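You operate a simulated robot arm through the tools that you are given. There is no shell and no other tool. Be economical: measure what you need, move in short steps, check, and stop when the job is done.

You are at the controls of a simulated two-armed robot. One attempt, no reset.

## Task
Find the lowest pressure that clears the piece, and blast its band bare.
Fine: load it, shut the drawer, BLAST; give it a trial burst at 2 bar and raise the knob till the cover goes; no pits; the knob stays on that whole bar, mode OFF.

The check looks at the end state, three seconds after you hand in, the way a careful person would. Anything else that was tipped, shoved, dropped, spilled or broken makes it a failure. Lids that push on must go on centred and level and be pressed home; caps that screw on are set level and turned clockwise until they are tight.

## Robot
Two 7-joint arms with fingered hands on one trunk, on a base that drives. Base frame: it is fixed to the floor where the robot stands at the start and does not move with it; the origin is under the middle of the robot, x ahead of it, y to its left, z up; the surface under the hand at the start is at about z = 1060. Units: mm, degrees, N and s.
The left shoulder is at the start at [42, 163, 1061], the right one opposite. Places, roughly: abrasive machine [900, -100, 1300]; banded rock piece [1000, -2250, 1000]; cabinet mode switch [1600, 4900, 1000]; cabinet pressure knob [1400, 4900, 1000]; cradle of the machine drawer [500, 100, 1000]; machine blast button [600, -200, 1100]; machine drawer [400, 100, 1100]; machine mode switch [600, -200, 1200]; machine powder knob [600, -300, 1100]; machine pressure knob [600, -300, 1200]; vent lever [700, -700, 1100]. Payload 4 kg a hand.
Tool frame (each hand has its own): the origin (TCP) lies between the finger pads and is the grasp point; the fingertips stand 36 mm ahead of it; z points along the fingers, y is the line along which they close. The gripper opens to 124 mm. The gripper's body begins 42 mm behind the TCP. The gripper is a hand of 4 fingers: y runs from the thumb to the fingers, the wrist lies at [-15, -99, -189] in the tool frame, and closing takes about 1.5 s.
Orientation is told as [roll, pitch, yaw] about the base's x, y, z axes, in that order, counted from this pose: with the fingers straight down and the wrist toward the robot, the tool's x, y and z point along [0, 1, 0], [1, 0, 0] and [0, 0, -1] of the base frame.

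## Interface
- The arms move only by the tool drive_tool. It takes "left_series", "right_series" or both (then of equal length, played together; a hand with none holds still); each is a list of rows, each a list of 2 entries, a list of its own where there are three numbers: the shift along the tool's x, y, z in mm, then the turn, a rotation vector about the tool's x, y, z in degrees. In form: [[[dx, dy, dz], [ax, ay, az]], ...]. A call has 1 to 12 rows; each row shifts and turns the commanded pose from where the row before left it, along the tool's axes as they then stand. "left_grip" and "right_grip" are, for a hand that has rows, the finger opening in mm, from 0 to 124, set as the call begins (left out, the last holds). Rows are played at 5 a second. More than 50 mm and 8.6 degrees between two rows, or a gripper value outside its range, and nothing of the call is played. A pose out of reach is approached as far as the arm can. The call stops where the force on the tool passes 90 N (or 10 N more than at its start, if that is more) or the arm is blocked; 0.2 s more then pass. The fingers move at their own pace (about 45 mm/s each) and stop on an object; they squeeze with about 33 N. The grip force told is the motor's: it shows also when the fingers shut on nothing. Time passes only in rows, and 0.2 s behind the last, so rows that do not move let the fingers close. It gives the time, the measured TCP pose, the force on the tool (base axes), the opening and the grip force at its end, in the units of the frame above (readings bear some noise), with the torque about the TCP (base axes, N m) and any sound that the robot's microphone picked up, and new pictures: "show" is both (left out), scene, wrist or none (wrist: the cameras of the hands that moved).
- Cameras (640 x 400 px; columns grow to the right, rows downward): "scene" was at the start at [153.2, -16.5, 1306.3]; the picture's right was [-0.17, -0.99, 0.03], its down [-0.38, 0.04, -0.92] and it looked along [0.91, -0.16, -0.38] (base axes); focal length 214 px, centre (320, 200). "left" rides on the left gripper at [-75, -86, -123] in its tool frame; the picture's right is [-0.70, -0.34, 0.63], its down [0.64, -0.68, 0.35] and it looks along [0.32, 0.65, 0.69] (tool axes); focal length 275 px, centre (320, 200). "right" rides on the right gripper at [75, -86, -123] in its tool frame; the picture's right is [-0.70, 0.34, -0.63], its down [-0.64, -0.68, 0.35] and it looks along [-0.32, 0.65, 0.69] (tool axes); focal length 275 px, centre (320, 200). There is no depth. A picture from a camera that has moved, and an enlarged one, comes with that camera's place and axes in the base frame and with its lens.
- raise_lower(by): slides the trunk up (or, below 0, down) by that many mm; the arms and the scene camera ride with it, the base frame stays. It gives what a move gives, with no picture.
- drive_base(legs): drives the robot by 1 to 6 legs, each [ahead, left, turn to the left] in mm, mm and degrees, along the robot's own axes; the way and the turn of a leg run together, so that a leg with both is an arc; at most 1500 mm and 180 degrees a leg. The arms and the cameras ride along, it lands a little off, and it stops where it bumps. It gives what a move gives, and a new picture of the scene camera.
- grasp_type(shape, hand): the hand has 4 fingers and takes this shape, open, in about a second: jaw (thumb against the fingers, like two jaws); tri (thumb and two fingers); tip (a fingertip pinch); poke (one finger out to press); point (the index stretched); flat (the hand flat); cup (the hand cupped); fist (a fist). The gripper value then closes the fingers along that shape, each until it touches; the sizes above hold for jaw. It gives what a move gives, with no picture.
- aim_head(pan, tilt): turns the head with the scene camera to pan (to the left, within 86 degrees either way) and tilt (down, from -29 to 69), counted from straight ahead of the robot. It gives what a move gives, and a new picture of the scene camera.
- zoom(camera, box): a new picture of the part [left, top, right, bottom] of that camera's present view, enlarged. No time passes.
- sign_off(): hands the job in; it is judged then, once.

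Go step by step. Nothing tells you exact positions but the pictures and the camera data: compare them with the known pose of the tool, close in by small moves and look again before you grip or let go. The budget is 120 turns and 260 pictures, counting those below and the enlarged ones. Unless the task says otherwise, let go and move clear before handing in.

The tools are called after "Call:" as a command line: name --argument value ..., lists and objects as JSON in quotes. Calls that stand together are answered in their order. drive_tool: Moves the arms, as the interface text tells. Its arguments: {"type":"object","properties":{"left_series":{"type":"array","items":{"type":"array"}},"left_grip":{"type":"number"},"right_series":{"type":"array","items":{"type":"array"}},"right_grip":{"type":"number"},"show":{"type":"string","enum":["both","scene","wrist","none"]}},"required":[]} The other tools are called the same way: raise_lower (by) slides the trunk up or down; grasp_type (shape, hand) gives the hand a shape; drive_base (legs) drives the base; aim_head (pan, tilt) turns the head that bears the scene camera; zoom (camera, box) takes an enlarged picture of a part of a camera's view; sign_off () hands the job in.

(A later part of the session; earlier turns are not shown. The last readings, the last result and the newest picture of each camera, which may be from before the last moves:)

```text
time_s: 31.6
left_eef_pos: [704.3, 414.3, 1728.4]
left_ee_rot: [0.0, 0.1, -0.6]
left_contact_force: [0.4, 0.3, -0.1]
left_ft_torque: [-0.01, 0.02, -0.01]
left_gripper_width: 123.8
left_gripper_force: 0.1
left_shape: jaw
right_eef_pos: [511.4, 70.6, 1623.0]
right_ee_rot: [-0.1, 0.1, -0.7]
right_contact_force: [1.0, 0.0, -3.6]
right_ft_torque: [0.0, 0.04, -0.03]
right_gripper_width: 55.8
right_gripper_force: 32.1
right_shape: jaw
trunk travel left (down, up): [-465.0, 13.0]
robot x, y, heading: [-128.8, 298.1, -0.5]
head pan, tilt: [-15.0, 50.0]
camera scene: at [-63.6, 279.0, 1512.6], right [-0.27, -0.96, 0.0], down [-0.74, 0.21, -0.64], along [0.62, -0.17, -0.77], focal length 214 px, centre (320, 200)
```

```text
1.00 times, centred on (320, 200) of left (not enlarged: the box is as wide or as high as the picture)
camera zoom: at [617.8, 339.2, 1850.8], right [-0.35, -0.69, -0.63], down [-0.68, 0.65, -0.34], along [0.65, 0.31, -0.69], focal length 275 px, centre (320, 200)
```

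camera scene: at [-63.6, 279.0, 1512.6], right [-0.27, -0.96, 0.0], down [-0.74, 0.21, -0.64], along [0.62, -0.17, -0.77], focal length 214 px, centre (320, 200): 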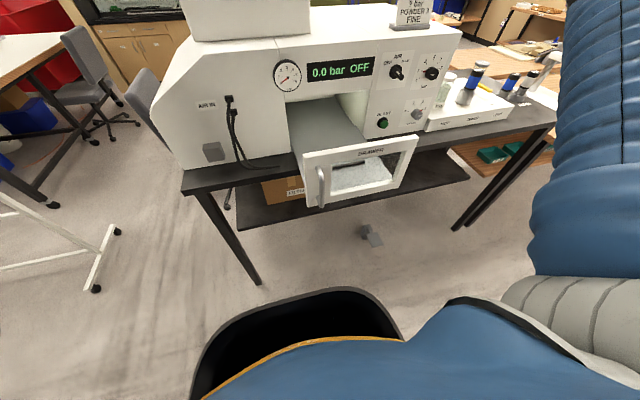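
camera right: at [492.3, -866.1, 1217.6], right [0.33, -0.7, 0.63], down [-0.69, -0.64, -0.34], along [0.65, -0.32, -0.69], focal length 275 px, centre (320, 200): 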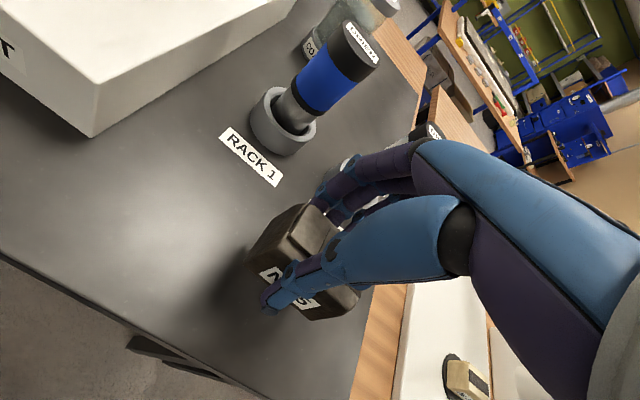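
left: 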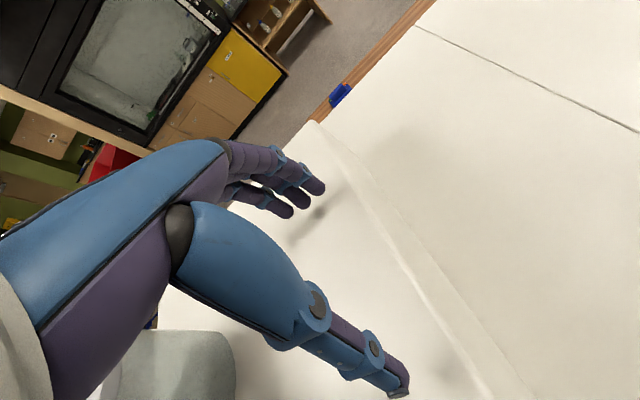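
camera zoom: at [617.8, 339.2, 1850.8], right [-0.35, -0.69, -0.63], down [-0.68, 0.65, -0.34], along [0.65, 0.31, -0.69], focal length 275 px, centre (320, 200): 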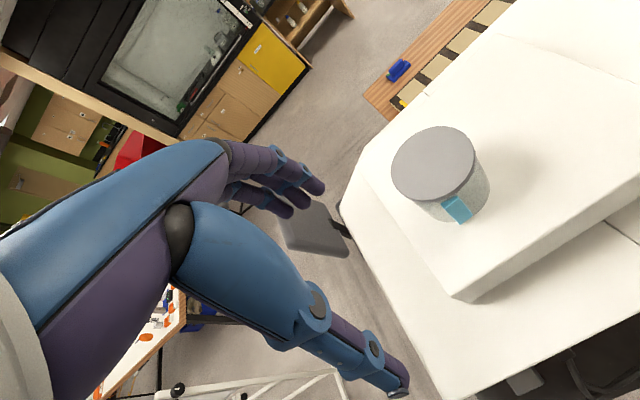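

The wrist view shows two rails (cradle) in the drawer, centred about [477, 62]. I'll come lower above it for a closer look.

Call:
drive_tool --right_series '[[[-4, -35, 0], [0, 0, 0]], [[0, 0, 50], [0, 0, 0]], [[0, 0, 50], [0, 0, 0]], [[0, 0, 50], [0, 0, 0]], [[0, 0, 50], [0, 0, 0]], [[0, 0, 50], [0, 0, 0]], [[0, 0, 50], [0, 0, 0]], [[0, 0, 40], [0, 0, 0]]]'

Call:
zoom --camera "right" --box '[0, 160, 320, 400]'

```text
time_s: 33.4
left_eef_pos: [703.2, 411.2, 1727.9]
left_ee_rot: [0.0, 0.0, -0.6]
left_contact_force: [0.0, -0.2, -0.2]
left_ft_torque: [0.02, -0.02, -0.02]
left_gripper_width: 123.6
left_gripper_force: 0.0
left_shape: jaw
right_eef_pos: [473.3, 67.1, 1283.6]
right_ee_rot: [0.1, 0.0, -0.7]
right_contact_force: [1.4, 0.9, -2.8]
right_ft_torque: [0.03, 0.05, -0.01]
right_gripper_width: 55.6
right_gripper_force: 33.1
right_shape: jaw
trunk travel left (down, up): [-465.0, 13.0]
robot x, y, heading: [-132.6, 301.6, -0.5]
head pan, tilt: [-15.0, 50.0]
camera scene: at [-64.2, 278.5, 1512.6], right [-0.27, -0.96, 0.0], down [-0.74, 0.21, -0.64], along [0.62, -0.17, -0.77], focal length 214 px, centre (320, 200)
camera right: at [389.7, 143.6, 1406.8], right [0.33, -0.7, 0.63], down [-0.69, -0.64, -0.35], along [0.65, -0.32, -0.69], focal length 275 px, centre (320, 200)
```

scene: 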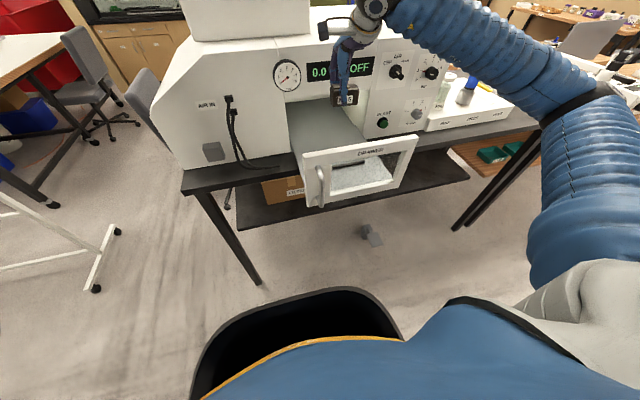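
right: 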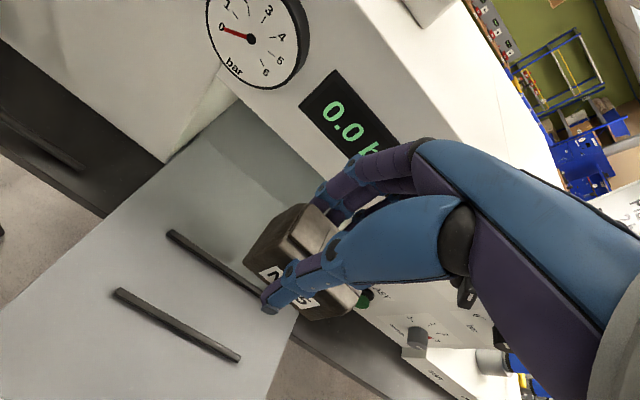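

```text
1.67 times, centred on (160, 280) of right
camera zoom: at [389.7, 143.6, 1406.8], right [0.33, -0.7, 0.63], down [-0.69, -0.64, -0.35], along [0.65, -0.32, -0.69], focal length 459 px, centre (587, 67)
```

zoom: 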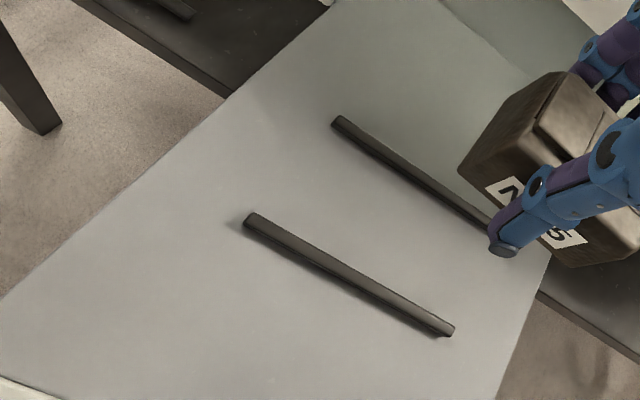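

The rails leave only ~72 mm, too little for block plus fingers at this low grip. I'll set the block down on the flat machine top to regrip it higher.

Call:
drive_tool --right_series '[[[0, 0, -50], [0, 0, 0]], [[0, 0, -50], [0, 0, 0]], [[0, 0, -50], [0, 0, 0]], [[0, 0, -40], [0, 0, 0]], [[-16, 44, 0], [0, 0, 0]], [[-16, 44, 0], [0, 0, 0]], [[-16, 44, 0], [0, 0, 0]], [[-16, 44, 0], [0, 0, 0]], [[-3, 39, 0], [0, 0, 0]], [[0, 0, 30], [0, 0, 0]], [[0, 0, 20], [0, 0, 0]]]'

Call:
zoom --camera "scene" --box '[280, 0, 430, 100]'

```text
time_s: 35.8
left_eef_pos: [703.8, 413.0, 1729.1]
left_ee_rot: [0.0, 0.0, -0.6]
left_contact_force: [0.2, 0.3, 0.2]
left_ft_torque: [0.03, 0.04, 0.01]
left_gripper_width: 123.9
left_gripper_force: 0.1
left_shape: jaw
right_eef_pos: [691.9, -2.5, 1423.0]
right_ee_rot: [0.0, 0.0, -0.7]
right_contact_force: [-0.3, -0.3, -2.8]
right_ft_torque: [0.01, 0.05, 0.0]
right_gripper_width: 55.5
right_gripper_force: 33.4
right_shape: jaw
trunk travel left (down, up): [-465.0, 13.0]
robot x, y, heading: [-128.4, 298.5, -0.7]
head pan, tilt: [-15.0, 50.0]
camera scene: at [-64.4, 278.6, 1512.6], right [-0.27, -0.96, 0.0], down [-0.74, 0.21, -0.64], along [0.62, -0.17, -0.77], focal length 214 px, centre (320, 200)
camera right: at [607.6, 73.3, 1546.3], right [0.33, -0.7, 0.63], down [-0.69, -0.64, -0.35], along [0.65, -0.32, -0.69], focal length 275 px, centre (320, 200)
```

scene: 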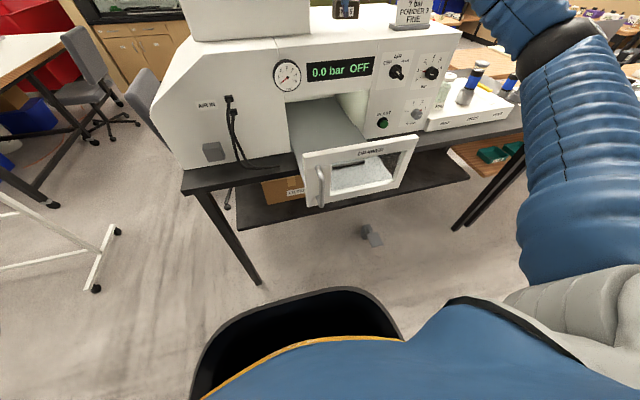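
right: 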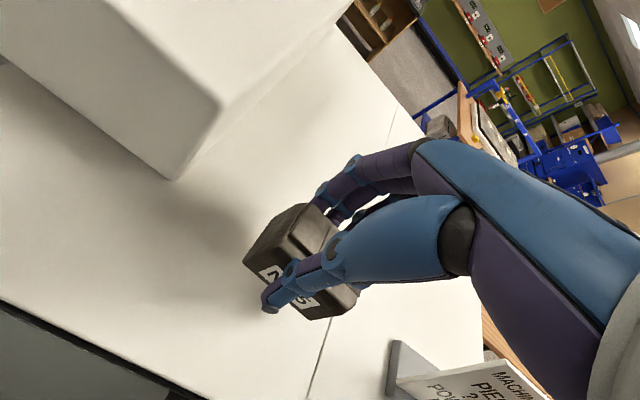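

```text
4.00 times, centred on (355, 50) of scene
camera zoom: at [-64.4, 278.6, 1512.6], right [-0.27, -0.96, 0.0], down [-0.74, 0.21, -0.64], along [0.62, -0.17, -0.77], focal length 858 px, centre (180, 800)
```

zoom: 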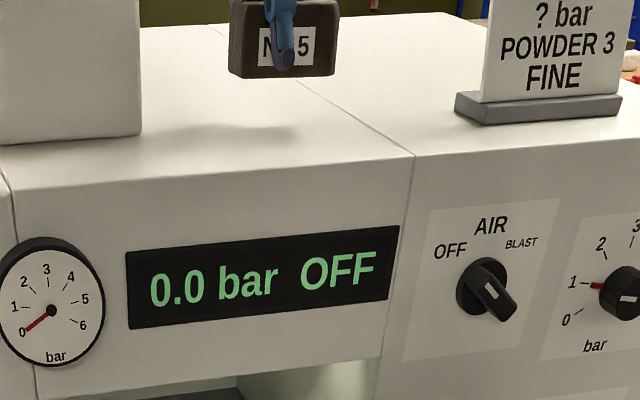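

Call:
drive_tool --right_series '[[[10, 0, 15], [0, 0, 0]], [[10, 0, 15], [0, 0, 0]]]'

Call:
zoom --camera "scene" --box '[300, 0, 390, 60]'

```text
time_s: 36.4
left_eef_pos: [703.3, 414.0, 1730.0]
left_ee_rot: [0.0, 0.0, -0.5]
left_contact_force: [0.6, -0.1, 0.2]
left_ft_torque: [0.0, 0.01, -0.01]
left_gripper_width: 123.8
left_gripper_force: 0.1
left_shape: jaw
right_eef_pos: [691.9, 18.8, 1392.2]
right_ee_rot: [-0.1, 0.1, -0.7]
right_contact_force: [0.7, 0.3, -3.5]
right_ft_torque: [0.03, 0.03, -0.04]
right_gripper_width: 55.5
right_gripper_force: 33.0
right_shape: jaw
trunk travel left (down, up): [-465.0, 13.0]
robot x, y, heading: [-133.0, 301.1, -0.6]
head pan, tilt: [-15.0, 50.0]
camera scene: at [-64.2, 279.2, 1512.6], right [-0.27, -0.96, 0.0], down [-0.74, 0.21, -0.64], along [0.62, -0.17, -0.77], focal length 214 px, centre (320, 200)
camera right: at [606.7, 93.6, 1515.9], right [0.33, -0.7, 0.63], down [-0.69, -0.64, -0.35], along [0.64, -0.32, -0.69], focal length 275 px, centre (320, 200)
```

scene: 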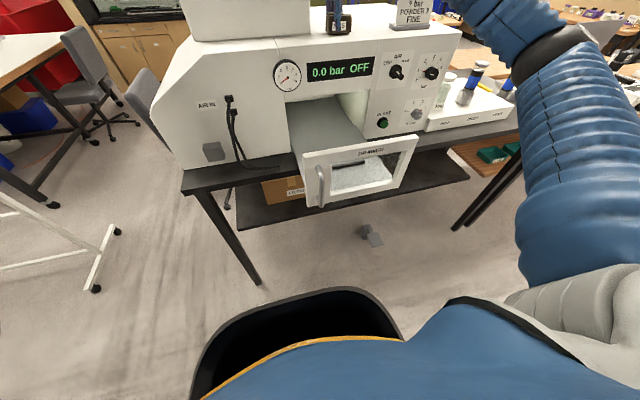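
right: 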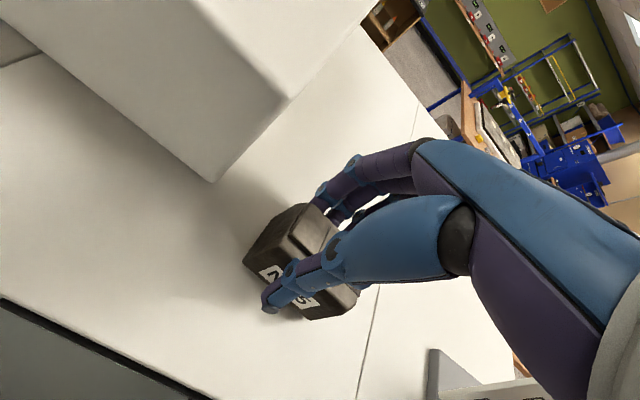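

```text
6.67 times, centred on (345, 30) of scene
camera zoom: at [-64.2, 279.2, 1512.6], right [-0.27, -0.96, 0.0], down [-0.74, 0.21, -0.64], along [0.62, -0.17, -0.77], focal length 1430 px, centre (153, 1333)
```

zoom: 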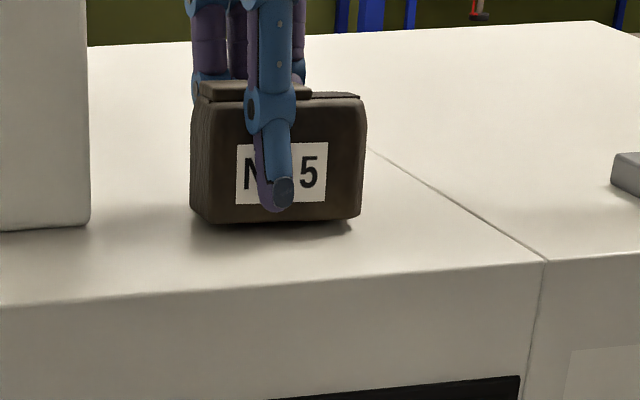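

Nearly touching. I'll lower in 3 mm steps till the force shows contact.

Call:
drive_tool --right_series '[[[0, 0, 3], [0, 0, 0]], [[0, 0, 2], [0, 0, 0]]]' --show "none"

Call:
zoom --camera "scene" --box '[300, 0, 390, 60]'

```text
time_s: 37.0
left_eef_pos: [700.5, 415.1, 1730.2]
left_ee_rot: [0.0, 0.0, -0.6]
left_contact_force: [0.2, -0.2, -0.2]
left_ft_torque: [-0.06, 0.01, 0.01]
left_gripper_width: 123.6
left_gripper_force: 0.0
left_shape: jaw
right_eef_pos: [690.3, 17.4, 1390.1]
right_ee_rot: [0.0, -0.1, -0.7]
right_contact_force: [-0.6, -0.3, 5.8]
right_ft_torque: [-0.01, -0.29, 0.0]
right_gripper_width: 55.5
right_gripper_force: 32.9
right_shape: jaw
trunk travel left (down, up): [-465.0, 13.0]
robot x, y, heading: [-132.3, 304.1, -0.9]
head pan, tilt: [-15.0, 50.0]
```

```text
6.67 times, centred on (345, 30) of scene
camera zoom: at [-66.0, 279.5, 1512.8], right [-0.27, -0.96, 0.0], down [-0.74, 0.21, -0.64], along [0.62, -0.17, -0.77], focal length 1430 px, centre (153, 1333)
```

zoom: 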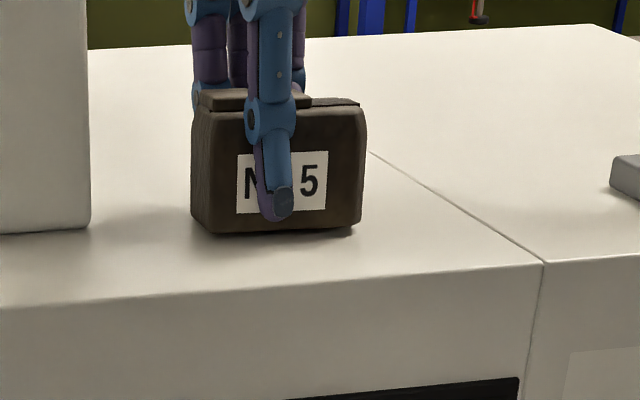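

Contact. Open, go up 12 mm and regrip.

Call:
drive_tool --right_series '[[[0, 0, 0], [0, 0, 0]], [[0, 0, 0], [0, 0, 0]], [[0, 0, 0], [0, 0, 0]], [[0, 0, 0], [0, 0, 0]], [[0, 0, -6], [0, 0, 0]], [[0, 0, -6], [0, 0, 0]]]' --right_grip 85 --show "none"

Call:
zoom --camera "scene" --box '[300, 0, 390, 60]'

Call:
zoom --camera "right" --box '[200, 160, 420, 340]'

```text
time_s: 38.4
left_eef_pos: [701.3, 414.1, 1730.0]
left_ee_rot: [0.0, -0.1, -0.5]
left_contact_force: [-0.7, 0.3, 0.1]
left_ft_torque: [0.0, 0.0, 0.02]
left_gripper_width: 123.8
left_gripper_force: 0.0
left_shape: jaw
right_eef_pos: [690.5, 19.1, 1399.7]
right_ee_rot: [0.0, 0.0, -0.7]
right_contact_force: [-0.2, -0.7, 0.4]
right_ft_torque: [0.01, -0.05, -0.01]
right_gripper_width: 84.8
right_gripper_force: 0.0
right_shape: jaw
trunk travel left (down, up): [-465.0, 13.0]
robot x, y, heading: [-134.4, 300.8, -0.6]
head pan, tilt: [-15.0, 50.0]
```

```text
6.67 times, centred on (345, 30) of scene
camera zoom: at [-65.5, 279.4, 1512.7], right [-0.27, -0.96, 0.0], down [-0.74, 0.21, -0.64], along [0.62, -0.17, -0.77], focal length 1430 px, centre (153, 1333)
```

zoom: 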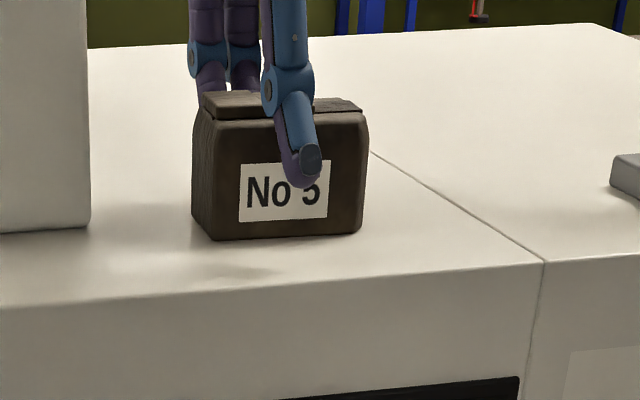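

```text
2.22 times, centred on (310, 250) of right
camera zoom: at [604.6, 93.9, 1524.1], right [0.33, -0.7, 0.63], down [-0.69, -0.64, -0.35], along [0.65, -0.32, -0.69], focal length 612 px, centre (342, 89)
```

zoom: 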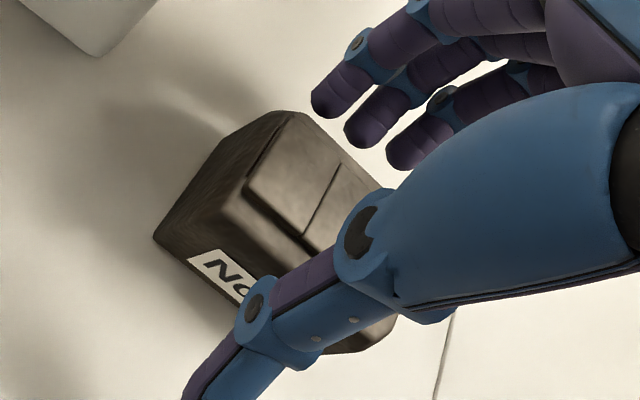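

Call:
drive_tool --right_series '[[[0, 0, 0], [0, 0, 0]], [[0, 0, 0], [0, 0, 0]], [[0, 0, 0], [0, 0, 0]], [[0, 0, 0], [0, 0, 0]], [[0, 0, 0], [0, 0, 0]], [[0, 0, 0], [0, 0, 0]], [[0, 0, 0], [0, 0, 0]]]' --right_grip 20 --show "none"

Call:
drive_tool --right_series '[[[0, 0, -10], [0, 0, 0]], [[0, 0, -30], [0, 0, 0]], [[0, 0, -40], [0, 0, 0]]]' --show "wrist"

Call:
zoom --camera "scene" --box '[300, 0, 390, 60]'

```text
time_s: 40.0
left_eef_pos: [700.9, 413.9, 1729.8]
left_ee_rot: [0.0, 0.0, -0.6]
left_contact_force: [0.2, -0.4, -0.3]
left_ft_torque: [0.0, 0.0, 0.01]
left_gripper_width: 123.5
left_gripper_force: 0.1
left_shape: jaw
right_eef_pos: [688.6, 18.7, 1402.0]
right_ee_rot: [0.0, 0.0, -0.6]
right_contact_force: [-0.7, 0.2, 3.3]
right_ft_torque: [0.0, 0.05, 0.03]
right_gripper_width: 48.6
right_gripper_force: 32.7
right_shape: jaw
trunk travel left (down, up): [-465.0, 13.0]
robot x, y, heading: [-128.0, 296.7, -0.3]
head pan, tilt: [-15.0, 50.0]
```

```text
time_s: 40.8
left_eef_pos: [702.6, 415.2, 1729.4]
left_ee_rot: [0.0, 0.1, -0.6]
left_contact_force: [0.5, 0.1, -0.4]
left_ft_torque: [0.01, 0.01, -0.02]
left_gripper_width: 123.3
left_gripper_force: 0.0
left_shape: jaw
right_eef_pos: [692.5, 19.5, 1481.0]
right_ee_rot: [0.0, 0.0, -0.8]
right_contact_force: [-0.4, -0.2, -3.1]
right_ft_torque: [0.04, 0.01, -0.02]
right_gripper_width: 48.4
right_gripper_force: 32.5
right_shape: jaw
trunk travel left (down, up): [-465.0, 13.0]
robot x, y, heading: [-126.5, 299.9, -0.5]
head pan, tilt: [-15.0, 50.0]
camera right: at [607.5, 95.6, 1604.9], right [0.33, -0.7, 0.63], down [-0.69, -0.64, -0.35], along [0.65, -0.32, -0.69], focal length 275 px, centre (320, 200)
```

right: 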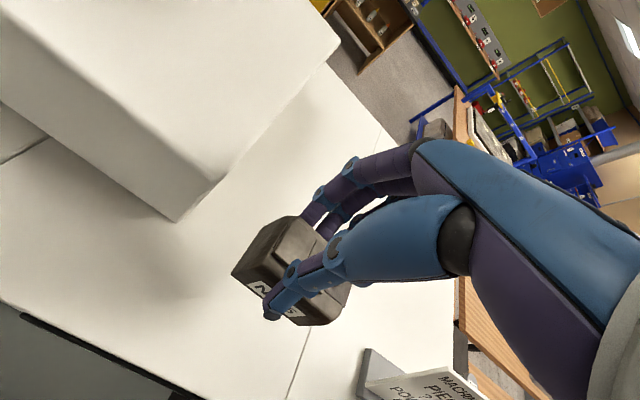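

```text
6.67 times, centred on (345, 30) of scene
camera zoom: at [-65.4, 280.1, 1512.8], right [-0.27, -0.96, 0.0], down [-0.74, 0.21, -0.64], along [0.62, -0.17, -0.77], focal length 1430 px, centre (153, 1333)
```

zoom: 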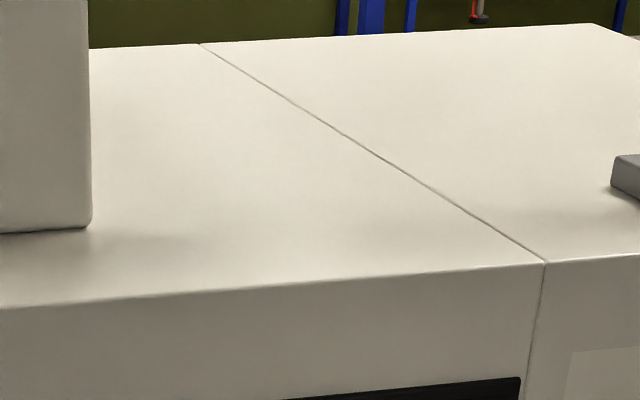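

Held higher now. Moving back over the cradle and down.

Call:
drive_tool --right_series '[[[8, -44, 0], [0, 0, 0]], [[8, -44, 0], [0, 0, 0]], [[8, -44, 0], [0, 0, 0]], [[8, -44, 0], [0, 0, 0]], [[8, -38, 0], [0, 0, 0]], [[0, 0, 50], [0, 0, 0]], [[0, 0, 50], [0, 0, 0]], [[0, 0, 50], [0, 0, 0]], [[0, 0, 50], [0, 0, 0]], [[0, 0, 50], [0, 0, 0]], [[0, 0, 50], [0, 0, 0]], [[0, 0, 40], [0, 0, 0]]]'

Call:
zoom --camera "scene" --box '[280, 85, 430, 215]'

Call:
zoom --camera "right" --box '[140, 140, 440, 400]'

```text
time_s: 43.4
left_eef_pos: [702.8, 413.2, 1728.6]
left_ee_rot: [0.0, 0.0, -0.6]
left_contact_force: [-0.6, -0.7, 0.3]
left_ft_torque: [0.0, 0.01, 0.01]
left_gripper_width: 123.8
left_gripper_force: 0.1
left_shape: jaw
right_eef_pos: [475.5, 58.6, 1138.5]
right_ee_rot: [0.1, 0.0, -0.7]
right_contact_force: [0.7, -0.3, -3.5]
right_ft_torque: [0.04, -0.01, 0.0]
right_gripper_width: 47.6
right_gripper_force: 33.1
right_shape: jaw
trunk travel left (down, up): [-465.0, 13.0]
robot x, y, heading: [-130.9, 299.0, -0.9]
head pan, tilt: [-15.0, 50.0]
camera scene: at [-64.8, 278.3, 1512.6], right [-0.27, -0.96, 0.0], down [-0.74, 0.21, -0.64], along [0.62, -0.17, -0.77], focal length 214 px, centre (320, 200)
camera right: at [391.7, 134.3, 1262.0], right [0.33, -0.7, 0.63], down [-0.69, -0.64, -0.35], along [0.65, -0.32, -0.69], focal length 275 px, centre (320, 200)
```

scene: 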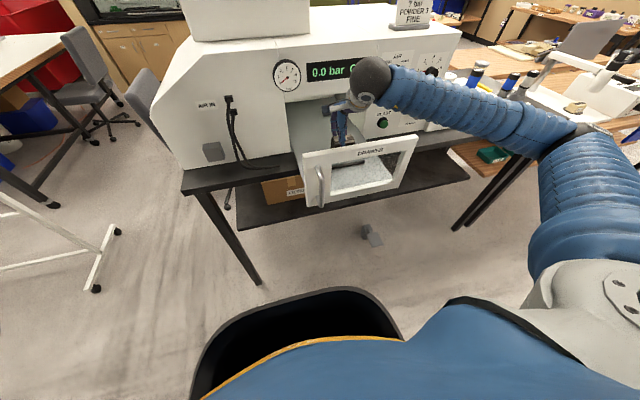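
right: 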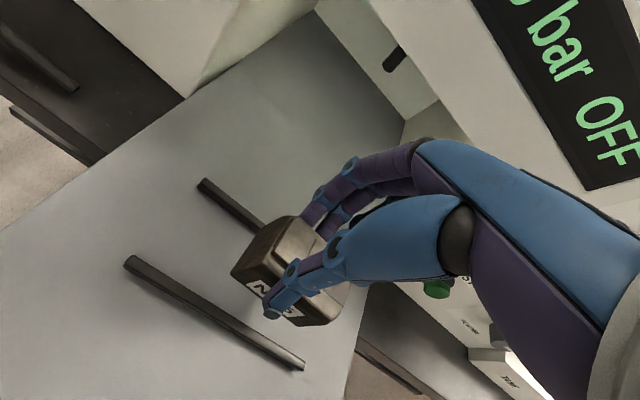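

```text
3.08 times, centred on (355, 150) of scene
camera zoom: at [-64.8, 278.3, 1512.6], right [-0.27, -0.96, 0.0], down [-0.74, 0.21, -0.64], along [0.62, -0.17, -0.77], focal length 660 px, centre (212, 354)
```

zoom: 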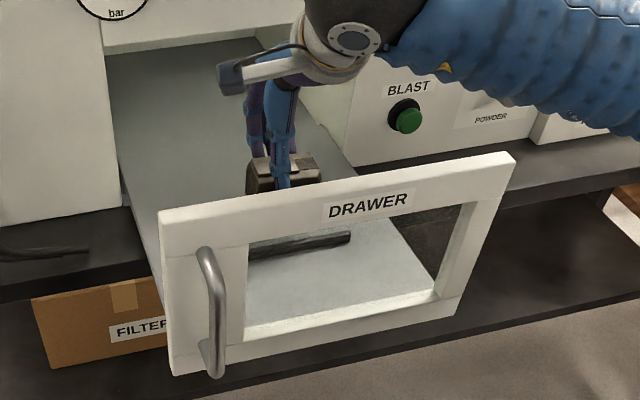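

```text
1.54 times, centred on (290, 270) of right
camera zoom: at [391.7, 134.3, 1262.0], right [0.33, -0.7, 0.63], down [-0.69, -0.64, -0.35], along [0.65, -0.32, -0.69], focal length 424 px, centre (366, 92)
```

zoom: 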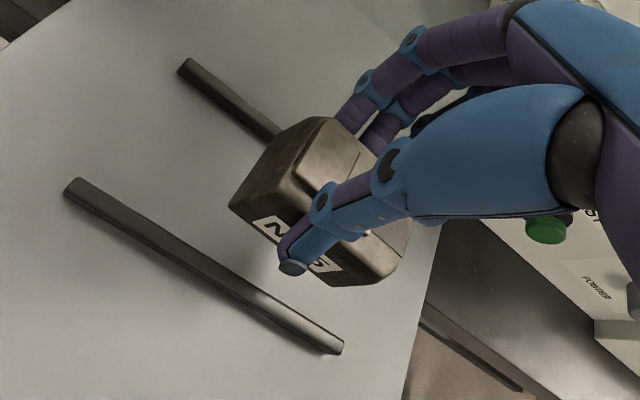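

Cradle centre ≈ [481, 59]. Shift 5 mm and lower, checking.

Call:
drive_tool --right_series '[[[0, 5, 0], [0, 0, 0]], [[0, 0, 16], [0, 0, 0]], [[0, 0, 16], [0, 0, 0]]]' --show "none"

Call:
zoom --camera "right" --box '[160, 160, 400, 380]'

Call:
zoom --camera "scene" --box '[310, 110, 400, 190]'

```text
time_s: 44.2
left_eef_pos: [703.3, 413.5, 1728.9]
left_ee_rot: [0.0, 0.0, -0.6]
left_contact_force: [0.4, -0.5, -0.2]
left_ft_torque: [-0.02, 0.01, -0.01]
left_gripper_width: 123.7
left_gripper_force: 0.1
left_shape: jaw
right_eef_pos: [481.5, 60.3, 1108.8]
right_ee_rot: [-0.1, 0.0, -0.8]
right_contact_force: [0.2, 0.2, -2.4]
right_ft_torque: [0.02, 0.02, -0.05]
right_gripper_width: 48.0
right_gripper_force: 32.7
right_shape: jaw
trunk travel left (down, up): [-465.0, 13.0]
robot x, y, heading: [-130.1, 300.0, -0.5]
head pan, tilt: [-15.0, 50.0]
```

```text
1.82 times, centred on (280, 270) of right
camera zoom: at [396.9, 135.3, 1231.8], right [0.33, -0.7, 0.63], down [-0.69, -0.64, -0.35], along [0.65, -0.32, -0.69], focal length 500 px, centre (393, 73)
```

zoom: 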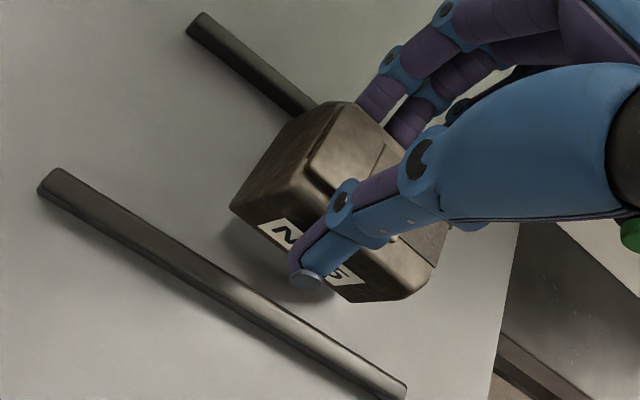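

```text
5.00 times, centred on (355, 150) of scene
camera zoom: at [-65.2, 279.2, 1512.6], right [-0.27, -0.96, 0.0], down [-0.74, 0.21, -0.64], along [0.62, -0.17, -0.77], focal length 1072 px, centre (145, 450)
```

zoom: 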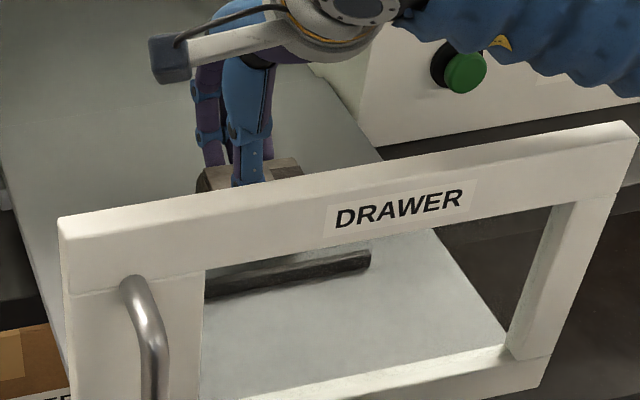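

Call:
drive_tool --right_series '[[[0, 0, 6], [0, 0, 0]], [[0, 0, 5], [0, 0, 0]]]' --show "none"

Call:
zoom --camera "right" --box '[160, 160, 400, 380]'

```text
time_s: 44.8
left_eef_pos: [701.8, 413.9, 1730.1]
left_ee_rot: [0.0, 0.0, -0.6]
left_contact_force: [0.6, -0.4, 0.5]
left_ft_torque: [-0.02, 0.0, -0.04]
left_gripper_width: 123.7
left_gripper_force: 0.0
left_shape: jaw
right_eef_pos: [481.7, 61.5, 1097.9]
right_ee_rot: [0.0, 0.1, -0.8]
right_contact_force: [-0.2, -1.0, -2.2]
right_ft_torque: [-0.04, -0.02, -0.02]
right_gripper_width: 47.7
right_gripper_force: 32.6
right_shape: jaw
trunk travel left (down, up): [-465.0, 13.0]
robot x, y, heading: [-129.9, 297.9, -0.7]
head pan, tilt: [-15.0, 50.0]
```

```text
1.82 times, centred on (280, 270) of right
camera zoom: at [396.6, 135.9, 1221.0], right [0.33, -0.7, 0.63], down [-0.69, -0.64, -0.35], along [0.65, -0.32, -0.69], focal length 500 px, centre (393, 73)
```

zoom: 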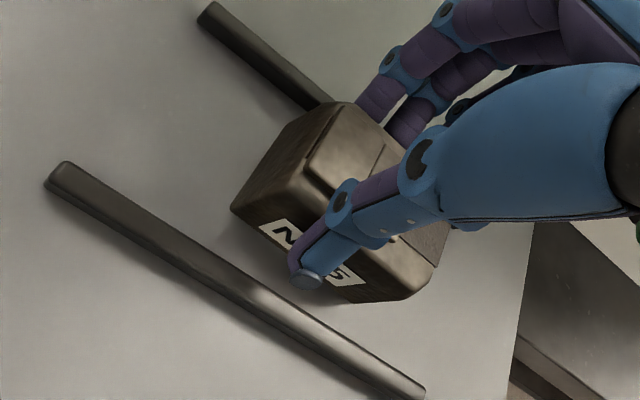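

Call:
drive_tool --right_series '[[[0, -1, 4], [0, 0, 0]]]' --show "none"

Call:
drive_tool --right_series '[[[0, 0, 3], [0, 0, 0]]]' --show "none"

Call:
zoom --camera "right" --box '[160, 160, 400, 380]'

```text
time_s: 45.2
left_eef_pos: [700.3, 413.7, 1730.9]
left_ee_rot: [0.0, -0.2, -0.6]
left_contact_force: [0.3, -0.7, 0.4]
left_ft_torque: [-0.01, -0.02, 0.05]
left_gripper_width: 123.9
left_gripper_force: 0.0
left_shape: jaw
right_eef_pos: [480.2, 60.9, 1095.6]
right_ee_rot: [0.0, -0.2, -0.7]
right_contact_force: [1.2, -1.4, 17.0]
right_ft_torque: [-0.11, -0.11, -0.02]
right_gripper_width: 48.4
right_gripper_force: 32.9
right_shape: jaw
trunk travel left (down, up): [-465.0, 13.0]
robot x, y, heading: [-130.5, 297.9, -0.8]
head pan, tilt: [-15.0, 50.0]
```

```text
time_s: 45.6
left_eef_pos: [699.1, 414.0, 1732.1]
left_ee_rot: [-0.1, -0.1, -0.7]
left_contact_force: [-1.2, -0.4, 0.5]
left_ft_torque: [0.02, 0.02, -0.01]
left_gripper_width: 123.8
left_gripper_force: 0.1
left_shape: jaw
right_eef_pos: [478.8, 60.1, 1095.5]
right_ee_rot: [0.0, -0.5, -0.7]
right_contact_force: [0.4, -2.1, 38.8]
right_ft_torque: [-0.16, -0.08, -0.01]
right_gripper_width: 48.6
right_gripper_force: 33.0
right_shape: jaw
trunk travel left (down, up): [-465.0, 13.0]
robot x, y, heading: [-128.8, 299.7, -0.6]
head pan, tilt: [-15.0, 50.0]
```

```text
1.82 times, centred on (280, 270) of right
camera zoom: at [393.4, 136.2, 1218.1], right [0.32, -0.7, 0.64], down [-0.69, -0.64, -0.35], along [0.65, -0.32, -0.69], focal length 500 px, centre (393, 73)
```

zoom: 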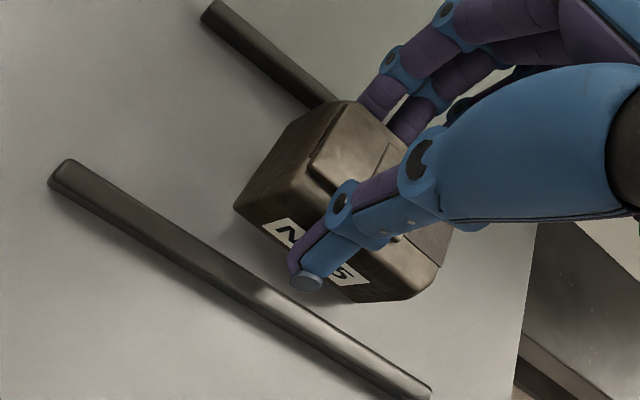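

The block sits flat (no torque). Relieve, open and rise.

Call:
drive_tool --right_series '[[[0, 0, -3], [0, 0, 0]], [[0, 0, 0], [0, 0, 0]], [[0, 0, 0], [0, 0, 0]], [[0, 0, 0], [0, 0, 0]], [[0, 0, -20], [0, 0, 0]], [[0, 0, -40], [0, 0, 0]], [[0, 0, -50], [0, 0, 0]], [[0, 0, -50], [0, 0, 0]], [[0, 0, -50], [0, 0, 0]]]' --right_grip 85

Call:
zoom --camera "right" --box '[120, 160, 400, 380]'

```text
time_s: 47.6
left_eef_pos: [701.7, 414.5, 1729.9]
left_ee_rot: [0.0, 0.1, -0.7]
left_contact_force: [-0.3, 0.4, 0.0]
left_ft_torque: [-0.02, 0.01, -0.02]
left_gripper_width: 123.6
left_gripper_force: 0.0
left_shape: jaw
right_eef_pos: [477.4, 60.6, 1304.7]
right_ee_rot: [-0.1, 0.0, -0.5]
right_contact_force: [0.3, 0.0, -0.4]
right_ft_torque: [-0.01, 0.01, -0.03]
right_gripper_width: 85.0
right_gripper_force: 0.0
right_shape: jaw
trunk travel left (down, up): [-465.0, 13.0]
robot x, y, heading: [-131.1, 302.7, -0.3]
head pan, tilt: [-15.0, 50.0]
camera scene: at [-65.7, 279.8, 1512.8], right [-0.27, -0.96, 0.0], down [-0.74, 0.21, -0.64], along [0.62, -0.17, -0.77], focal length 214 px, centre (320, 200)
camera right: at [393.2, 135.8, 1428.1], right [0.33, -0.7, 0.63], down [-0.69, -0.64, -0.35], along [0.65, -0.32, -0.69], focal length 275 px, centre (320, 200)
```

scene: 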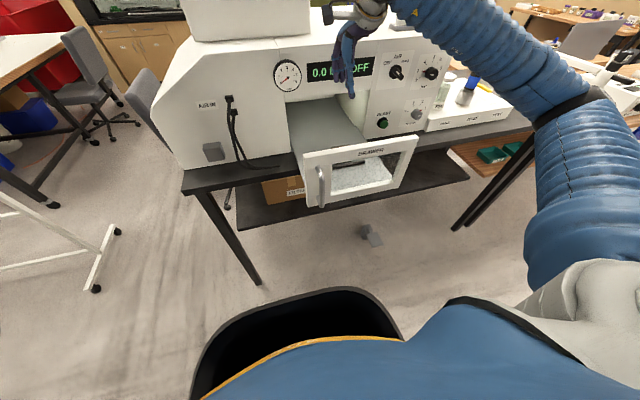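
right: 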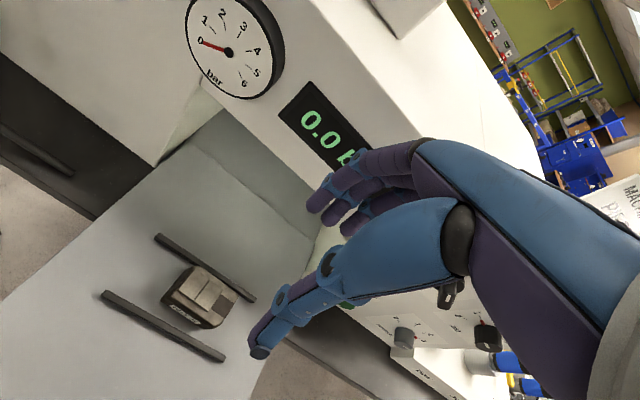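

```text
1.82 times, centred on (260, 270) of right
camera zoom: at [393.2, 135.8, 1428.1], right [0.33, -0.7, 0.63], down [-0.69, -0.64, -0.35], along [0.65, -0.32, -0.69], focal length 500 px, centre (429, 73)
```

zoom: 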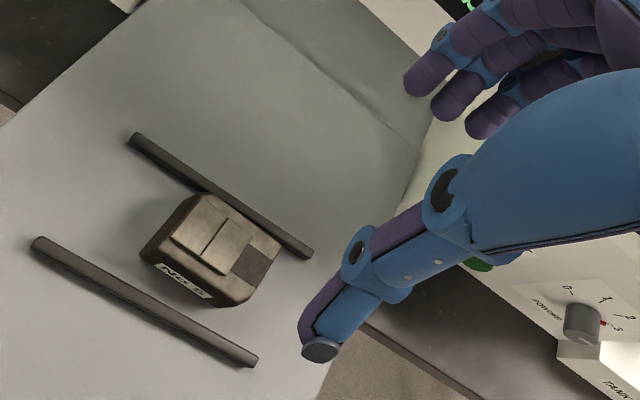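

The piece sits between the rails. Next: back off, lower the trunk, and point the right hand forward to push the drawer shut and work the panel.

Call:
drive_base --legs '[[-230, 0, 0.5]]'

Call:
raise_lower --by -140

Call:
aim_head --pan -20 --tilt 25

```text
time_s: 49.4
left_eef_pos: [467.5, 422.2, 1729.3]
left_ee_rot: [0.0, 0.1, -0.1]
left_contact_force: [-0.3, 0.9, 0.4]
left_ft_torque: [-0.03, -0.01, -0.03]
left_gripper_width: 123.6
left_gripper_force: 0.0
left_shape: jaw
right_eef_pos: [247.3, 66.0, 1304.0]
right_ee_rot: [0.0, 0.0, -0.2]
right_contact_force: [-0.8, -0.5, -1.3]
right_ft_torque: [0.02, -0.01, -0.02]
right_gripper_width: 84.8
right_gripper_force: 0.0
right_shape: jaw
trunk travel left (down, up): [-465.0, 13.0]
robot x, y, heading: [-363.1, 305.7, -0.0]
head pan, tilt: [-15.0, 50.0]
camera scene: at [-297.9, 281.3, 1512.6], right [-0.26, -0.97, 0.0], down [-0.74, 0.2, -0.64], along [0.62, -0.17, -0.77], focal length 214 px, centre (320, 200)
```

scene: 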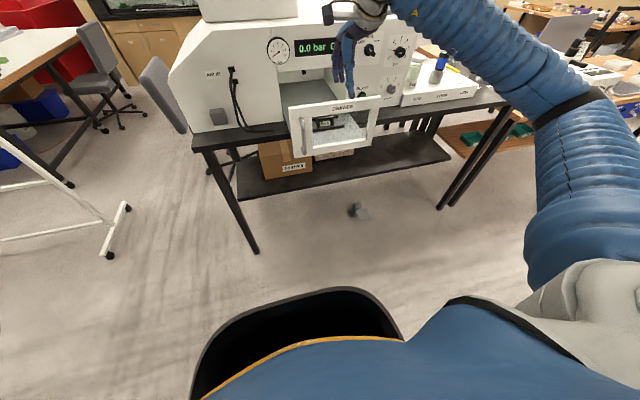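

```text
time_s: 51.0
left_eef_pos: [466.9, 421.8, 1590.8]
left_ee_rot: [0.0, -0.2, -0.2]
left_contact_force: [0.2, 0.4, 0.1]
left_ft_torque: [0.02, -0.02, 0.01]
left_gripper_width: 123.7
left_gripper_force: 0.1
left_shape: jaw
right_eef_pos: [248.1, 65.3, 1163.3]
right_ee_rot: [0.0, 0.0, -0.2]
right_contact_force: [0.0, -0.3, 0.0]
right_ft_torque: [0.03, 0.01, -0.01]
right_gripper_width: 84.7
right_gripper_force: 0.1
right_shape: jaw
trunk travel left (down, up): [-325.0, 153.0]
robot x, y, heading: [-360.0, 304.4, -0.4]
head pan, tilt: [-15.0, 50.0]
```

```text
time_s: 51.9
left_eef_pos: [468.7, 421.2, 1588.5]
left_ee_rot: [0.0, 0.0, -0.1]
left_contact_force: [0.0, 0.1, -0.4]
left_ft_torque: [-0.02, -0.01, 0.01]
left_gripper_width: 123.9
left_gripper_force: 0.1
left_shape: jaw
right_eef_pos: [248.7, 66.5, 1163.6]
right_ee_rot: [0.1, 0.0, -0.2]
right_contact_force: [0.2, 0.3, 0.2]
right_ft_torque: [0.01, 0.03, 0.0]
right_gripper_width: 84.7
right_gripper_force: 0.0
right_shape: jaw
trunk travel left (down, up): [-325.0, 153.0]
robot x, y, heading: [-362.8, 304.0, -0.2]
head pan, tilt: [-20.0, 25.0]
camera scene: at [-259.9, 269.6, 1402.5], right [-0.34, -0.94, 0.02], down [-0.45, 0.15, -0.88], along [0.82, -0.31, -0.47], focal length 214 px, centre (320, 200)
```

scene: 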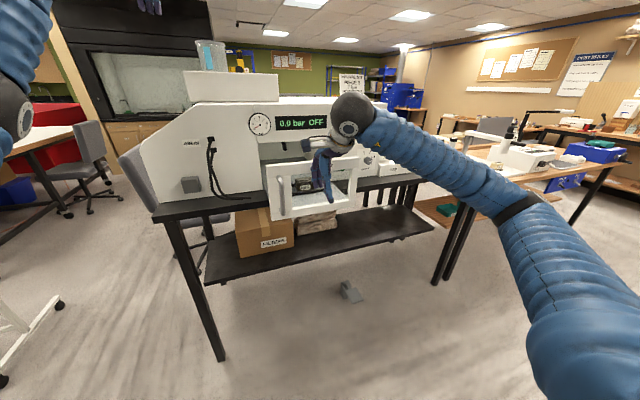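

Now I'll pitch the right hand to point forward, staying short of the drawer front.

Call:
drive_tool --right_series '[[[0, -40, 0], [0, 0, 0]], [[0, 0, 0], [-8.2, 0, 0]], [[0, 0, 0], [-8.2, 0, 0]], [[0, 0, 0], [-8.2, 0, 0]], [[0, 0, 0], [-8.2, 0, 0]], [[0, 0, 0], [-8.2, 0, 0]], [[0, 0, 0], [-8.2, 0, 0]], [[0, 0, 0], [-8.2, 0, 0]], [[0, 0, 0], [-8.2, 0, 0]], [[0, 0, 0], [-8.2, 0, 0]], [[0, 0, 0], [-8.2, 0, 0]], [[0, 0, 0], [-8, 0, 0]]]'

```text
time_s: 54.5
left_eef_pos: [469.0, 422.5, 1590.1]
left_ee_rot: [-0.1, 0.0, -0.1]
left_contact_force: [1.2, 0.2, -0.3]
left_ft_torque: [0.02, 0.0, 0.04]
left_gripper_width: 123.7
left_gripper_force: 0.0
left_shape: jaw
right_eef_pos: [240.2, 66.3, 1171.3]
right_ee_rot: [0.1, -46.4, -0.2]
right_contact_force: [-0.3, 0.3, 0.4]
right_ft_torque: [-0.03, -0.01, 0.01]
right_gripper_width: 84.8
right_gripper_force: 0.1
right_shape: jaw
right hand out of reach, approached as far as the arm can: row 5, 6, 7, 8, 9, 10, 11, 12
trunk travel left (down, up): [-325.0, 153.0]
robot x, y, heading: [-365.3, 302.2, -0.4]
head pan, tilt: [-20.0, 25.0]
camera scene: at [-260.1, 269.7, 1402.7], right [-0.34, -0.94, 0.02], down [-0.45, 0.15, -0.88], along [0.82, -0.31, -0.47], focal length 214 px, centre (320, 200)
camera right: at [93.0, 141.0, 1194.1], right [-0.23, -0.7, 0.68], down [-0.22, -0.64, -0.73], along [0.95, -0.32, -0.01], focal length 275 px, centre (320, 200)
```

scene: 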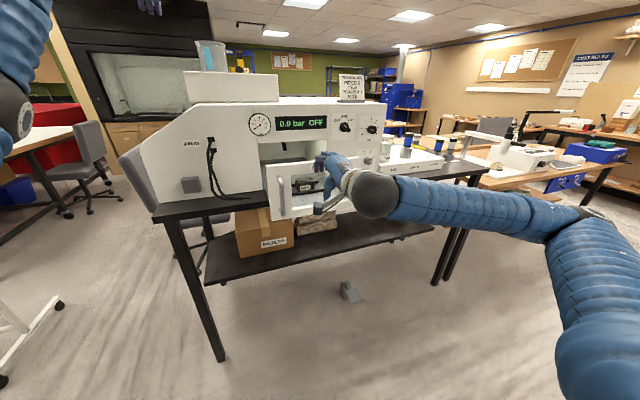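
right: 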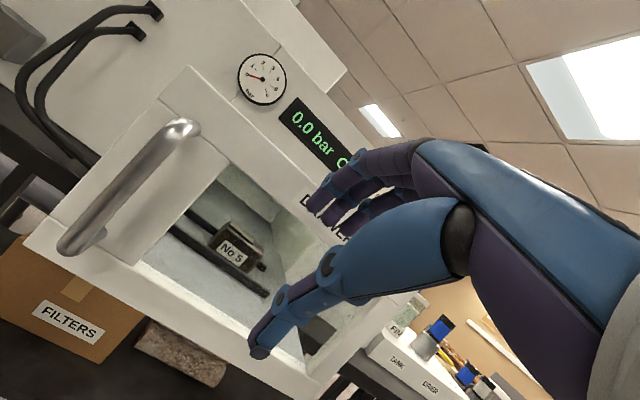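

The arm is too folded. I'll back the base 250 mm and reach farther with the arm.

Call:
drive_base --legs '[[-250, 0, 0]]'

Call:
drive_tool --right_series '[[[0, 0, 40], [0, 0, 0]], [[0, 0, 40], [0, 0, 0]], [[0, 0, 40], [0, 0, 0]], [[0, 0, 40], [0, 0, 0]]]'

```text
time_s: 56.4
left_eef_pos: [218.2, 421.1, 1590.8]
left_ee_rot: [0.0, -0.1, -0.2]
left_contact_force: [-1.4, -0.3, 0.0]
left_ft_torque: [-0.01, -0.01, -0.02]
left_gripper_width: 123.7
left_gripper_force: 0.1
left_shape: jaw
right_eef_pos: [-9.1, 65.3, 1171.3]
right_ee_rot: [-0.1, -46.3, -0.3]
right_contact_force: [0.1, -0.4, -0.1]
right_ft_torque: [0.03, 0.05, -0.04]
right_gripper_width: 84.9
right_gripper_force: 0.0
right_shape: jaw
trunk travel left (down, up): [-325.0, 153.0]
robot x, y, heading: [-612.8, 302.1, -0.3]
head pan, tilt: [-20.0, 25.0]
camera scene: at [-509.9, 270.3, 1402.6], right [-0.35, -0.94, 0.02], down [-0.45, 0.15, -0.88], along [0.82, -0.31, -0.47], focal length 214 px, centre (320, 200)
```

scene: 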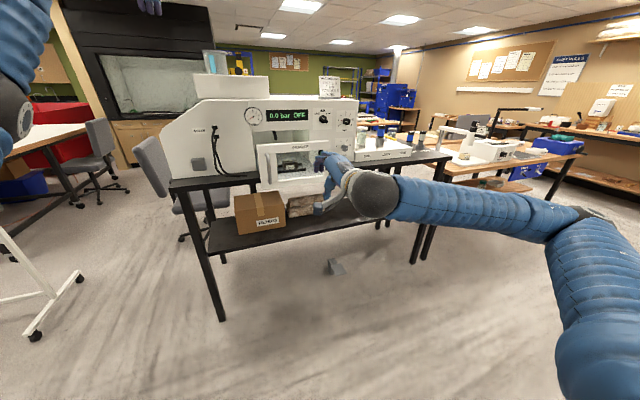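

```text
time_s: 57.4
left_eef_pos: [220.9, 419.7, 1589.8]
left_ee_rot: [0.1, 0.0, -0.3]
left_contact_force: [0.1, -0.2, 0.7]
left_ft_torque: [-0.02, -0.01, 0.01]
left_gripper_width: 123.8
left_gripper_force: 0.1
left_shape: jaw
right_eef_pos: [8.0, 63.3, 1164.0]
right_ee_rot: [0.0, -46.0, -0.2]
right_contact_force: [0.3, -1.3, -0.3]
right_ft_torque: [0.01, -0.02, 0.01]
right_gripper_width: 85.2
right_gripper_force: 0.1
right_shape: jaw
right hand out of reach, approached as far as the arm can: row 1, 2, 3, 4
trunk travel left (down, up): [-325.0, 153.0]
robot x, y, heading: [-612.6, 304.7, -0.3]
head pan, tilt: [-20.0, 25.0]
camera scene: at [-508.5, 270.4, 1402.5], right [-0.35, -0.94, 0.02], down [-0.45, 0.15, -0.88], along [0.82, -0.31, -0.47], focal length 214 px, centre (320, 200)
camera right: at [-138.6, 138.2, 1189.4], right [-0.22, -0.7, 0.68], down [-0.23, -0.64, -0.73], along [0.95, -0.32, -0.02], focal length 275 px, centre (320, 200)
```

scene: 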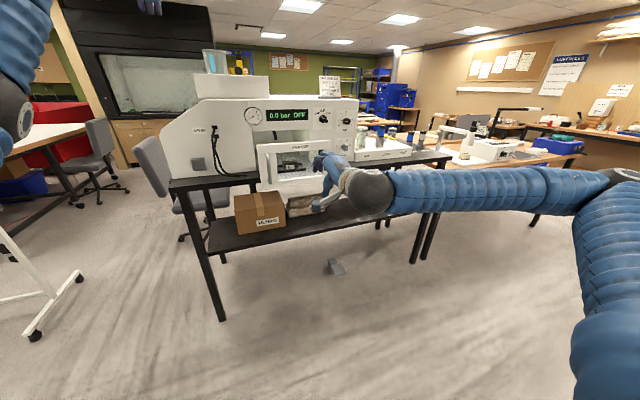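
right: 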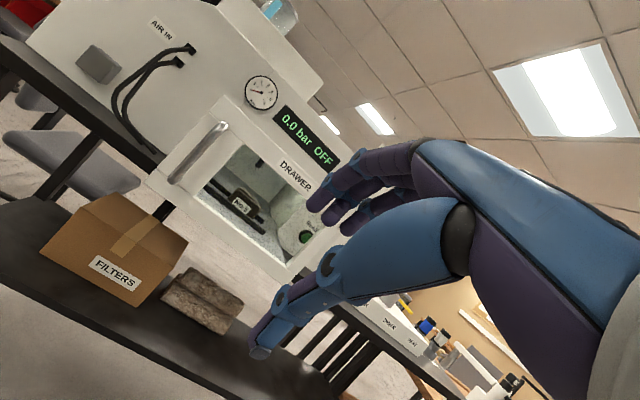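

The wrist limits that pose with a high shoulder. I'll lower the trunk so the forearm can rise toward the panel.

Call:
raise_lower --by -280

Call:
drive_tool --right_series '[[[0, 20, 20], [0, 0, 0]], [[0, 40, 20], [0, 0, 0]], [[0, 40, 20], [0, 0, 0]], [[0, 40, 20], [0, 0, 0]]]' --show "scene"

```text
time_s: 60.2
left_eef_pos: [218.4, 421.6, 1312.4]
left_ee_rot: [-0.1, -0.1, -0.3]
left_contact_force: [0.4, -0.3, 0.1]
left_ft_torque: [0.02, -0.03, -0.02]
left_gripper_width: 123.7
left_gripper_force: 0.1
left_shape: jaw
right_eef_pos: [37.8, 63.0, 673.9]
right_ee_rot: [0.0, -28.4, -0.3]
right_contact_force: [-0.6, -0.3, -0.4]
right_ft_torque: [0.01, -0.01, 0.03]
right_gripper_width: 85.2
right_gripper_force: 0.1
right_shape: jaw
trunk travel left (down, up): [-45.0, 433.0]
robot x, y, heading: [-607.9, 303.8, -0.4]
head pan, tilt: [-20.0, 25.0]
```

```text
time_s: 61.2
left_eef_pos: [220.7, 420.8, 1308.2]
left_ee_rot: [-0.1, 0.0, -0.4]
left_contact_force: [0.6, 0.5, -0.4]
left_ft_torque: [-0.02, 0.01, 0.01]
left_gripper_width: 123.7
left_gripper_force: 0.0
left_shape: jaw
right_eef_pos: [199.5, 63.6, 667.4]
right_ee_rot: [0.0, -28.1, -0.5]
right_contact_force: [-0.2, 0.2, -0.1]
right_ft_torque: [0.0, -0.02, -0.01]
right_gripper_width: 85.0
right_gripper_force: 0.0
right_shape: jaw
trunk travel left (down, up): [-45.0, 433.0]
robot x, y, heading: [-608.8, 301.0, -0.2]
head pan, tilt: [-20.0, 25.0]
camera scene: at [-350.5, 269.3, 1039.5], right [-0.31, -0.94, 0.15], down [-0.75, 0.15, -0.65], along [0.59, -0.31, -0.75], focal length 214 px, centre (320, 200)
```

scene: 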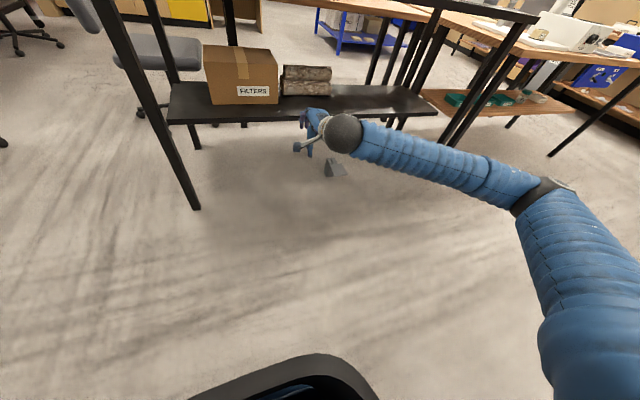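

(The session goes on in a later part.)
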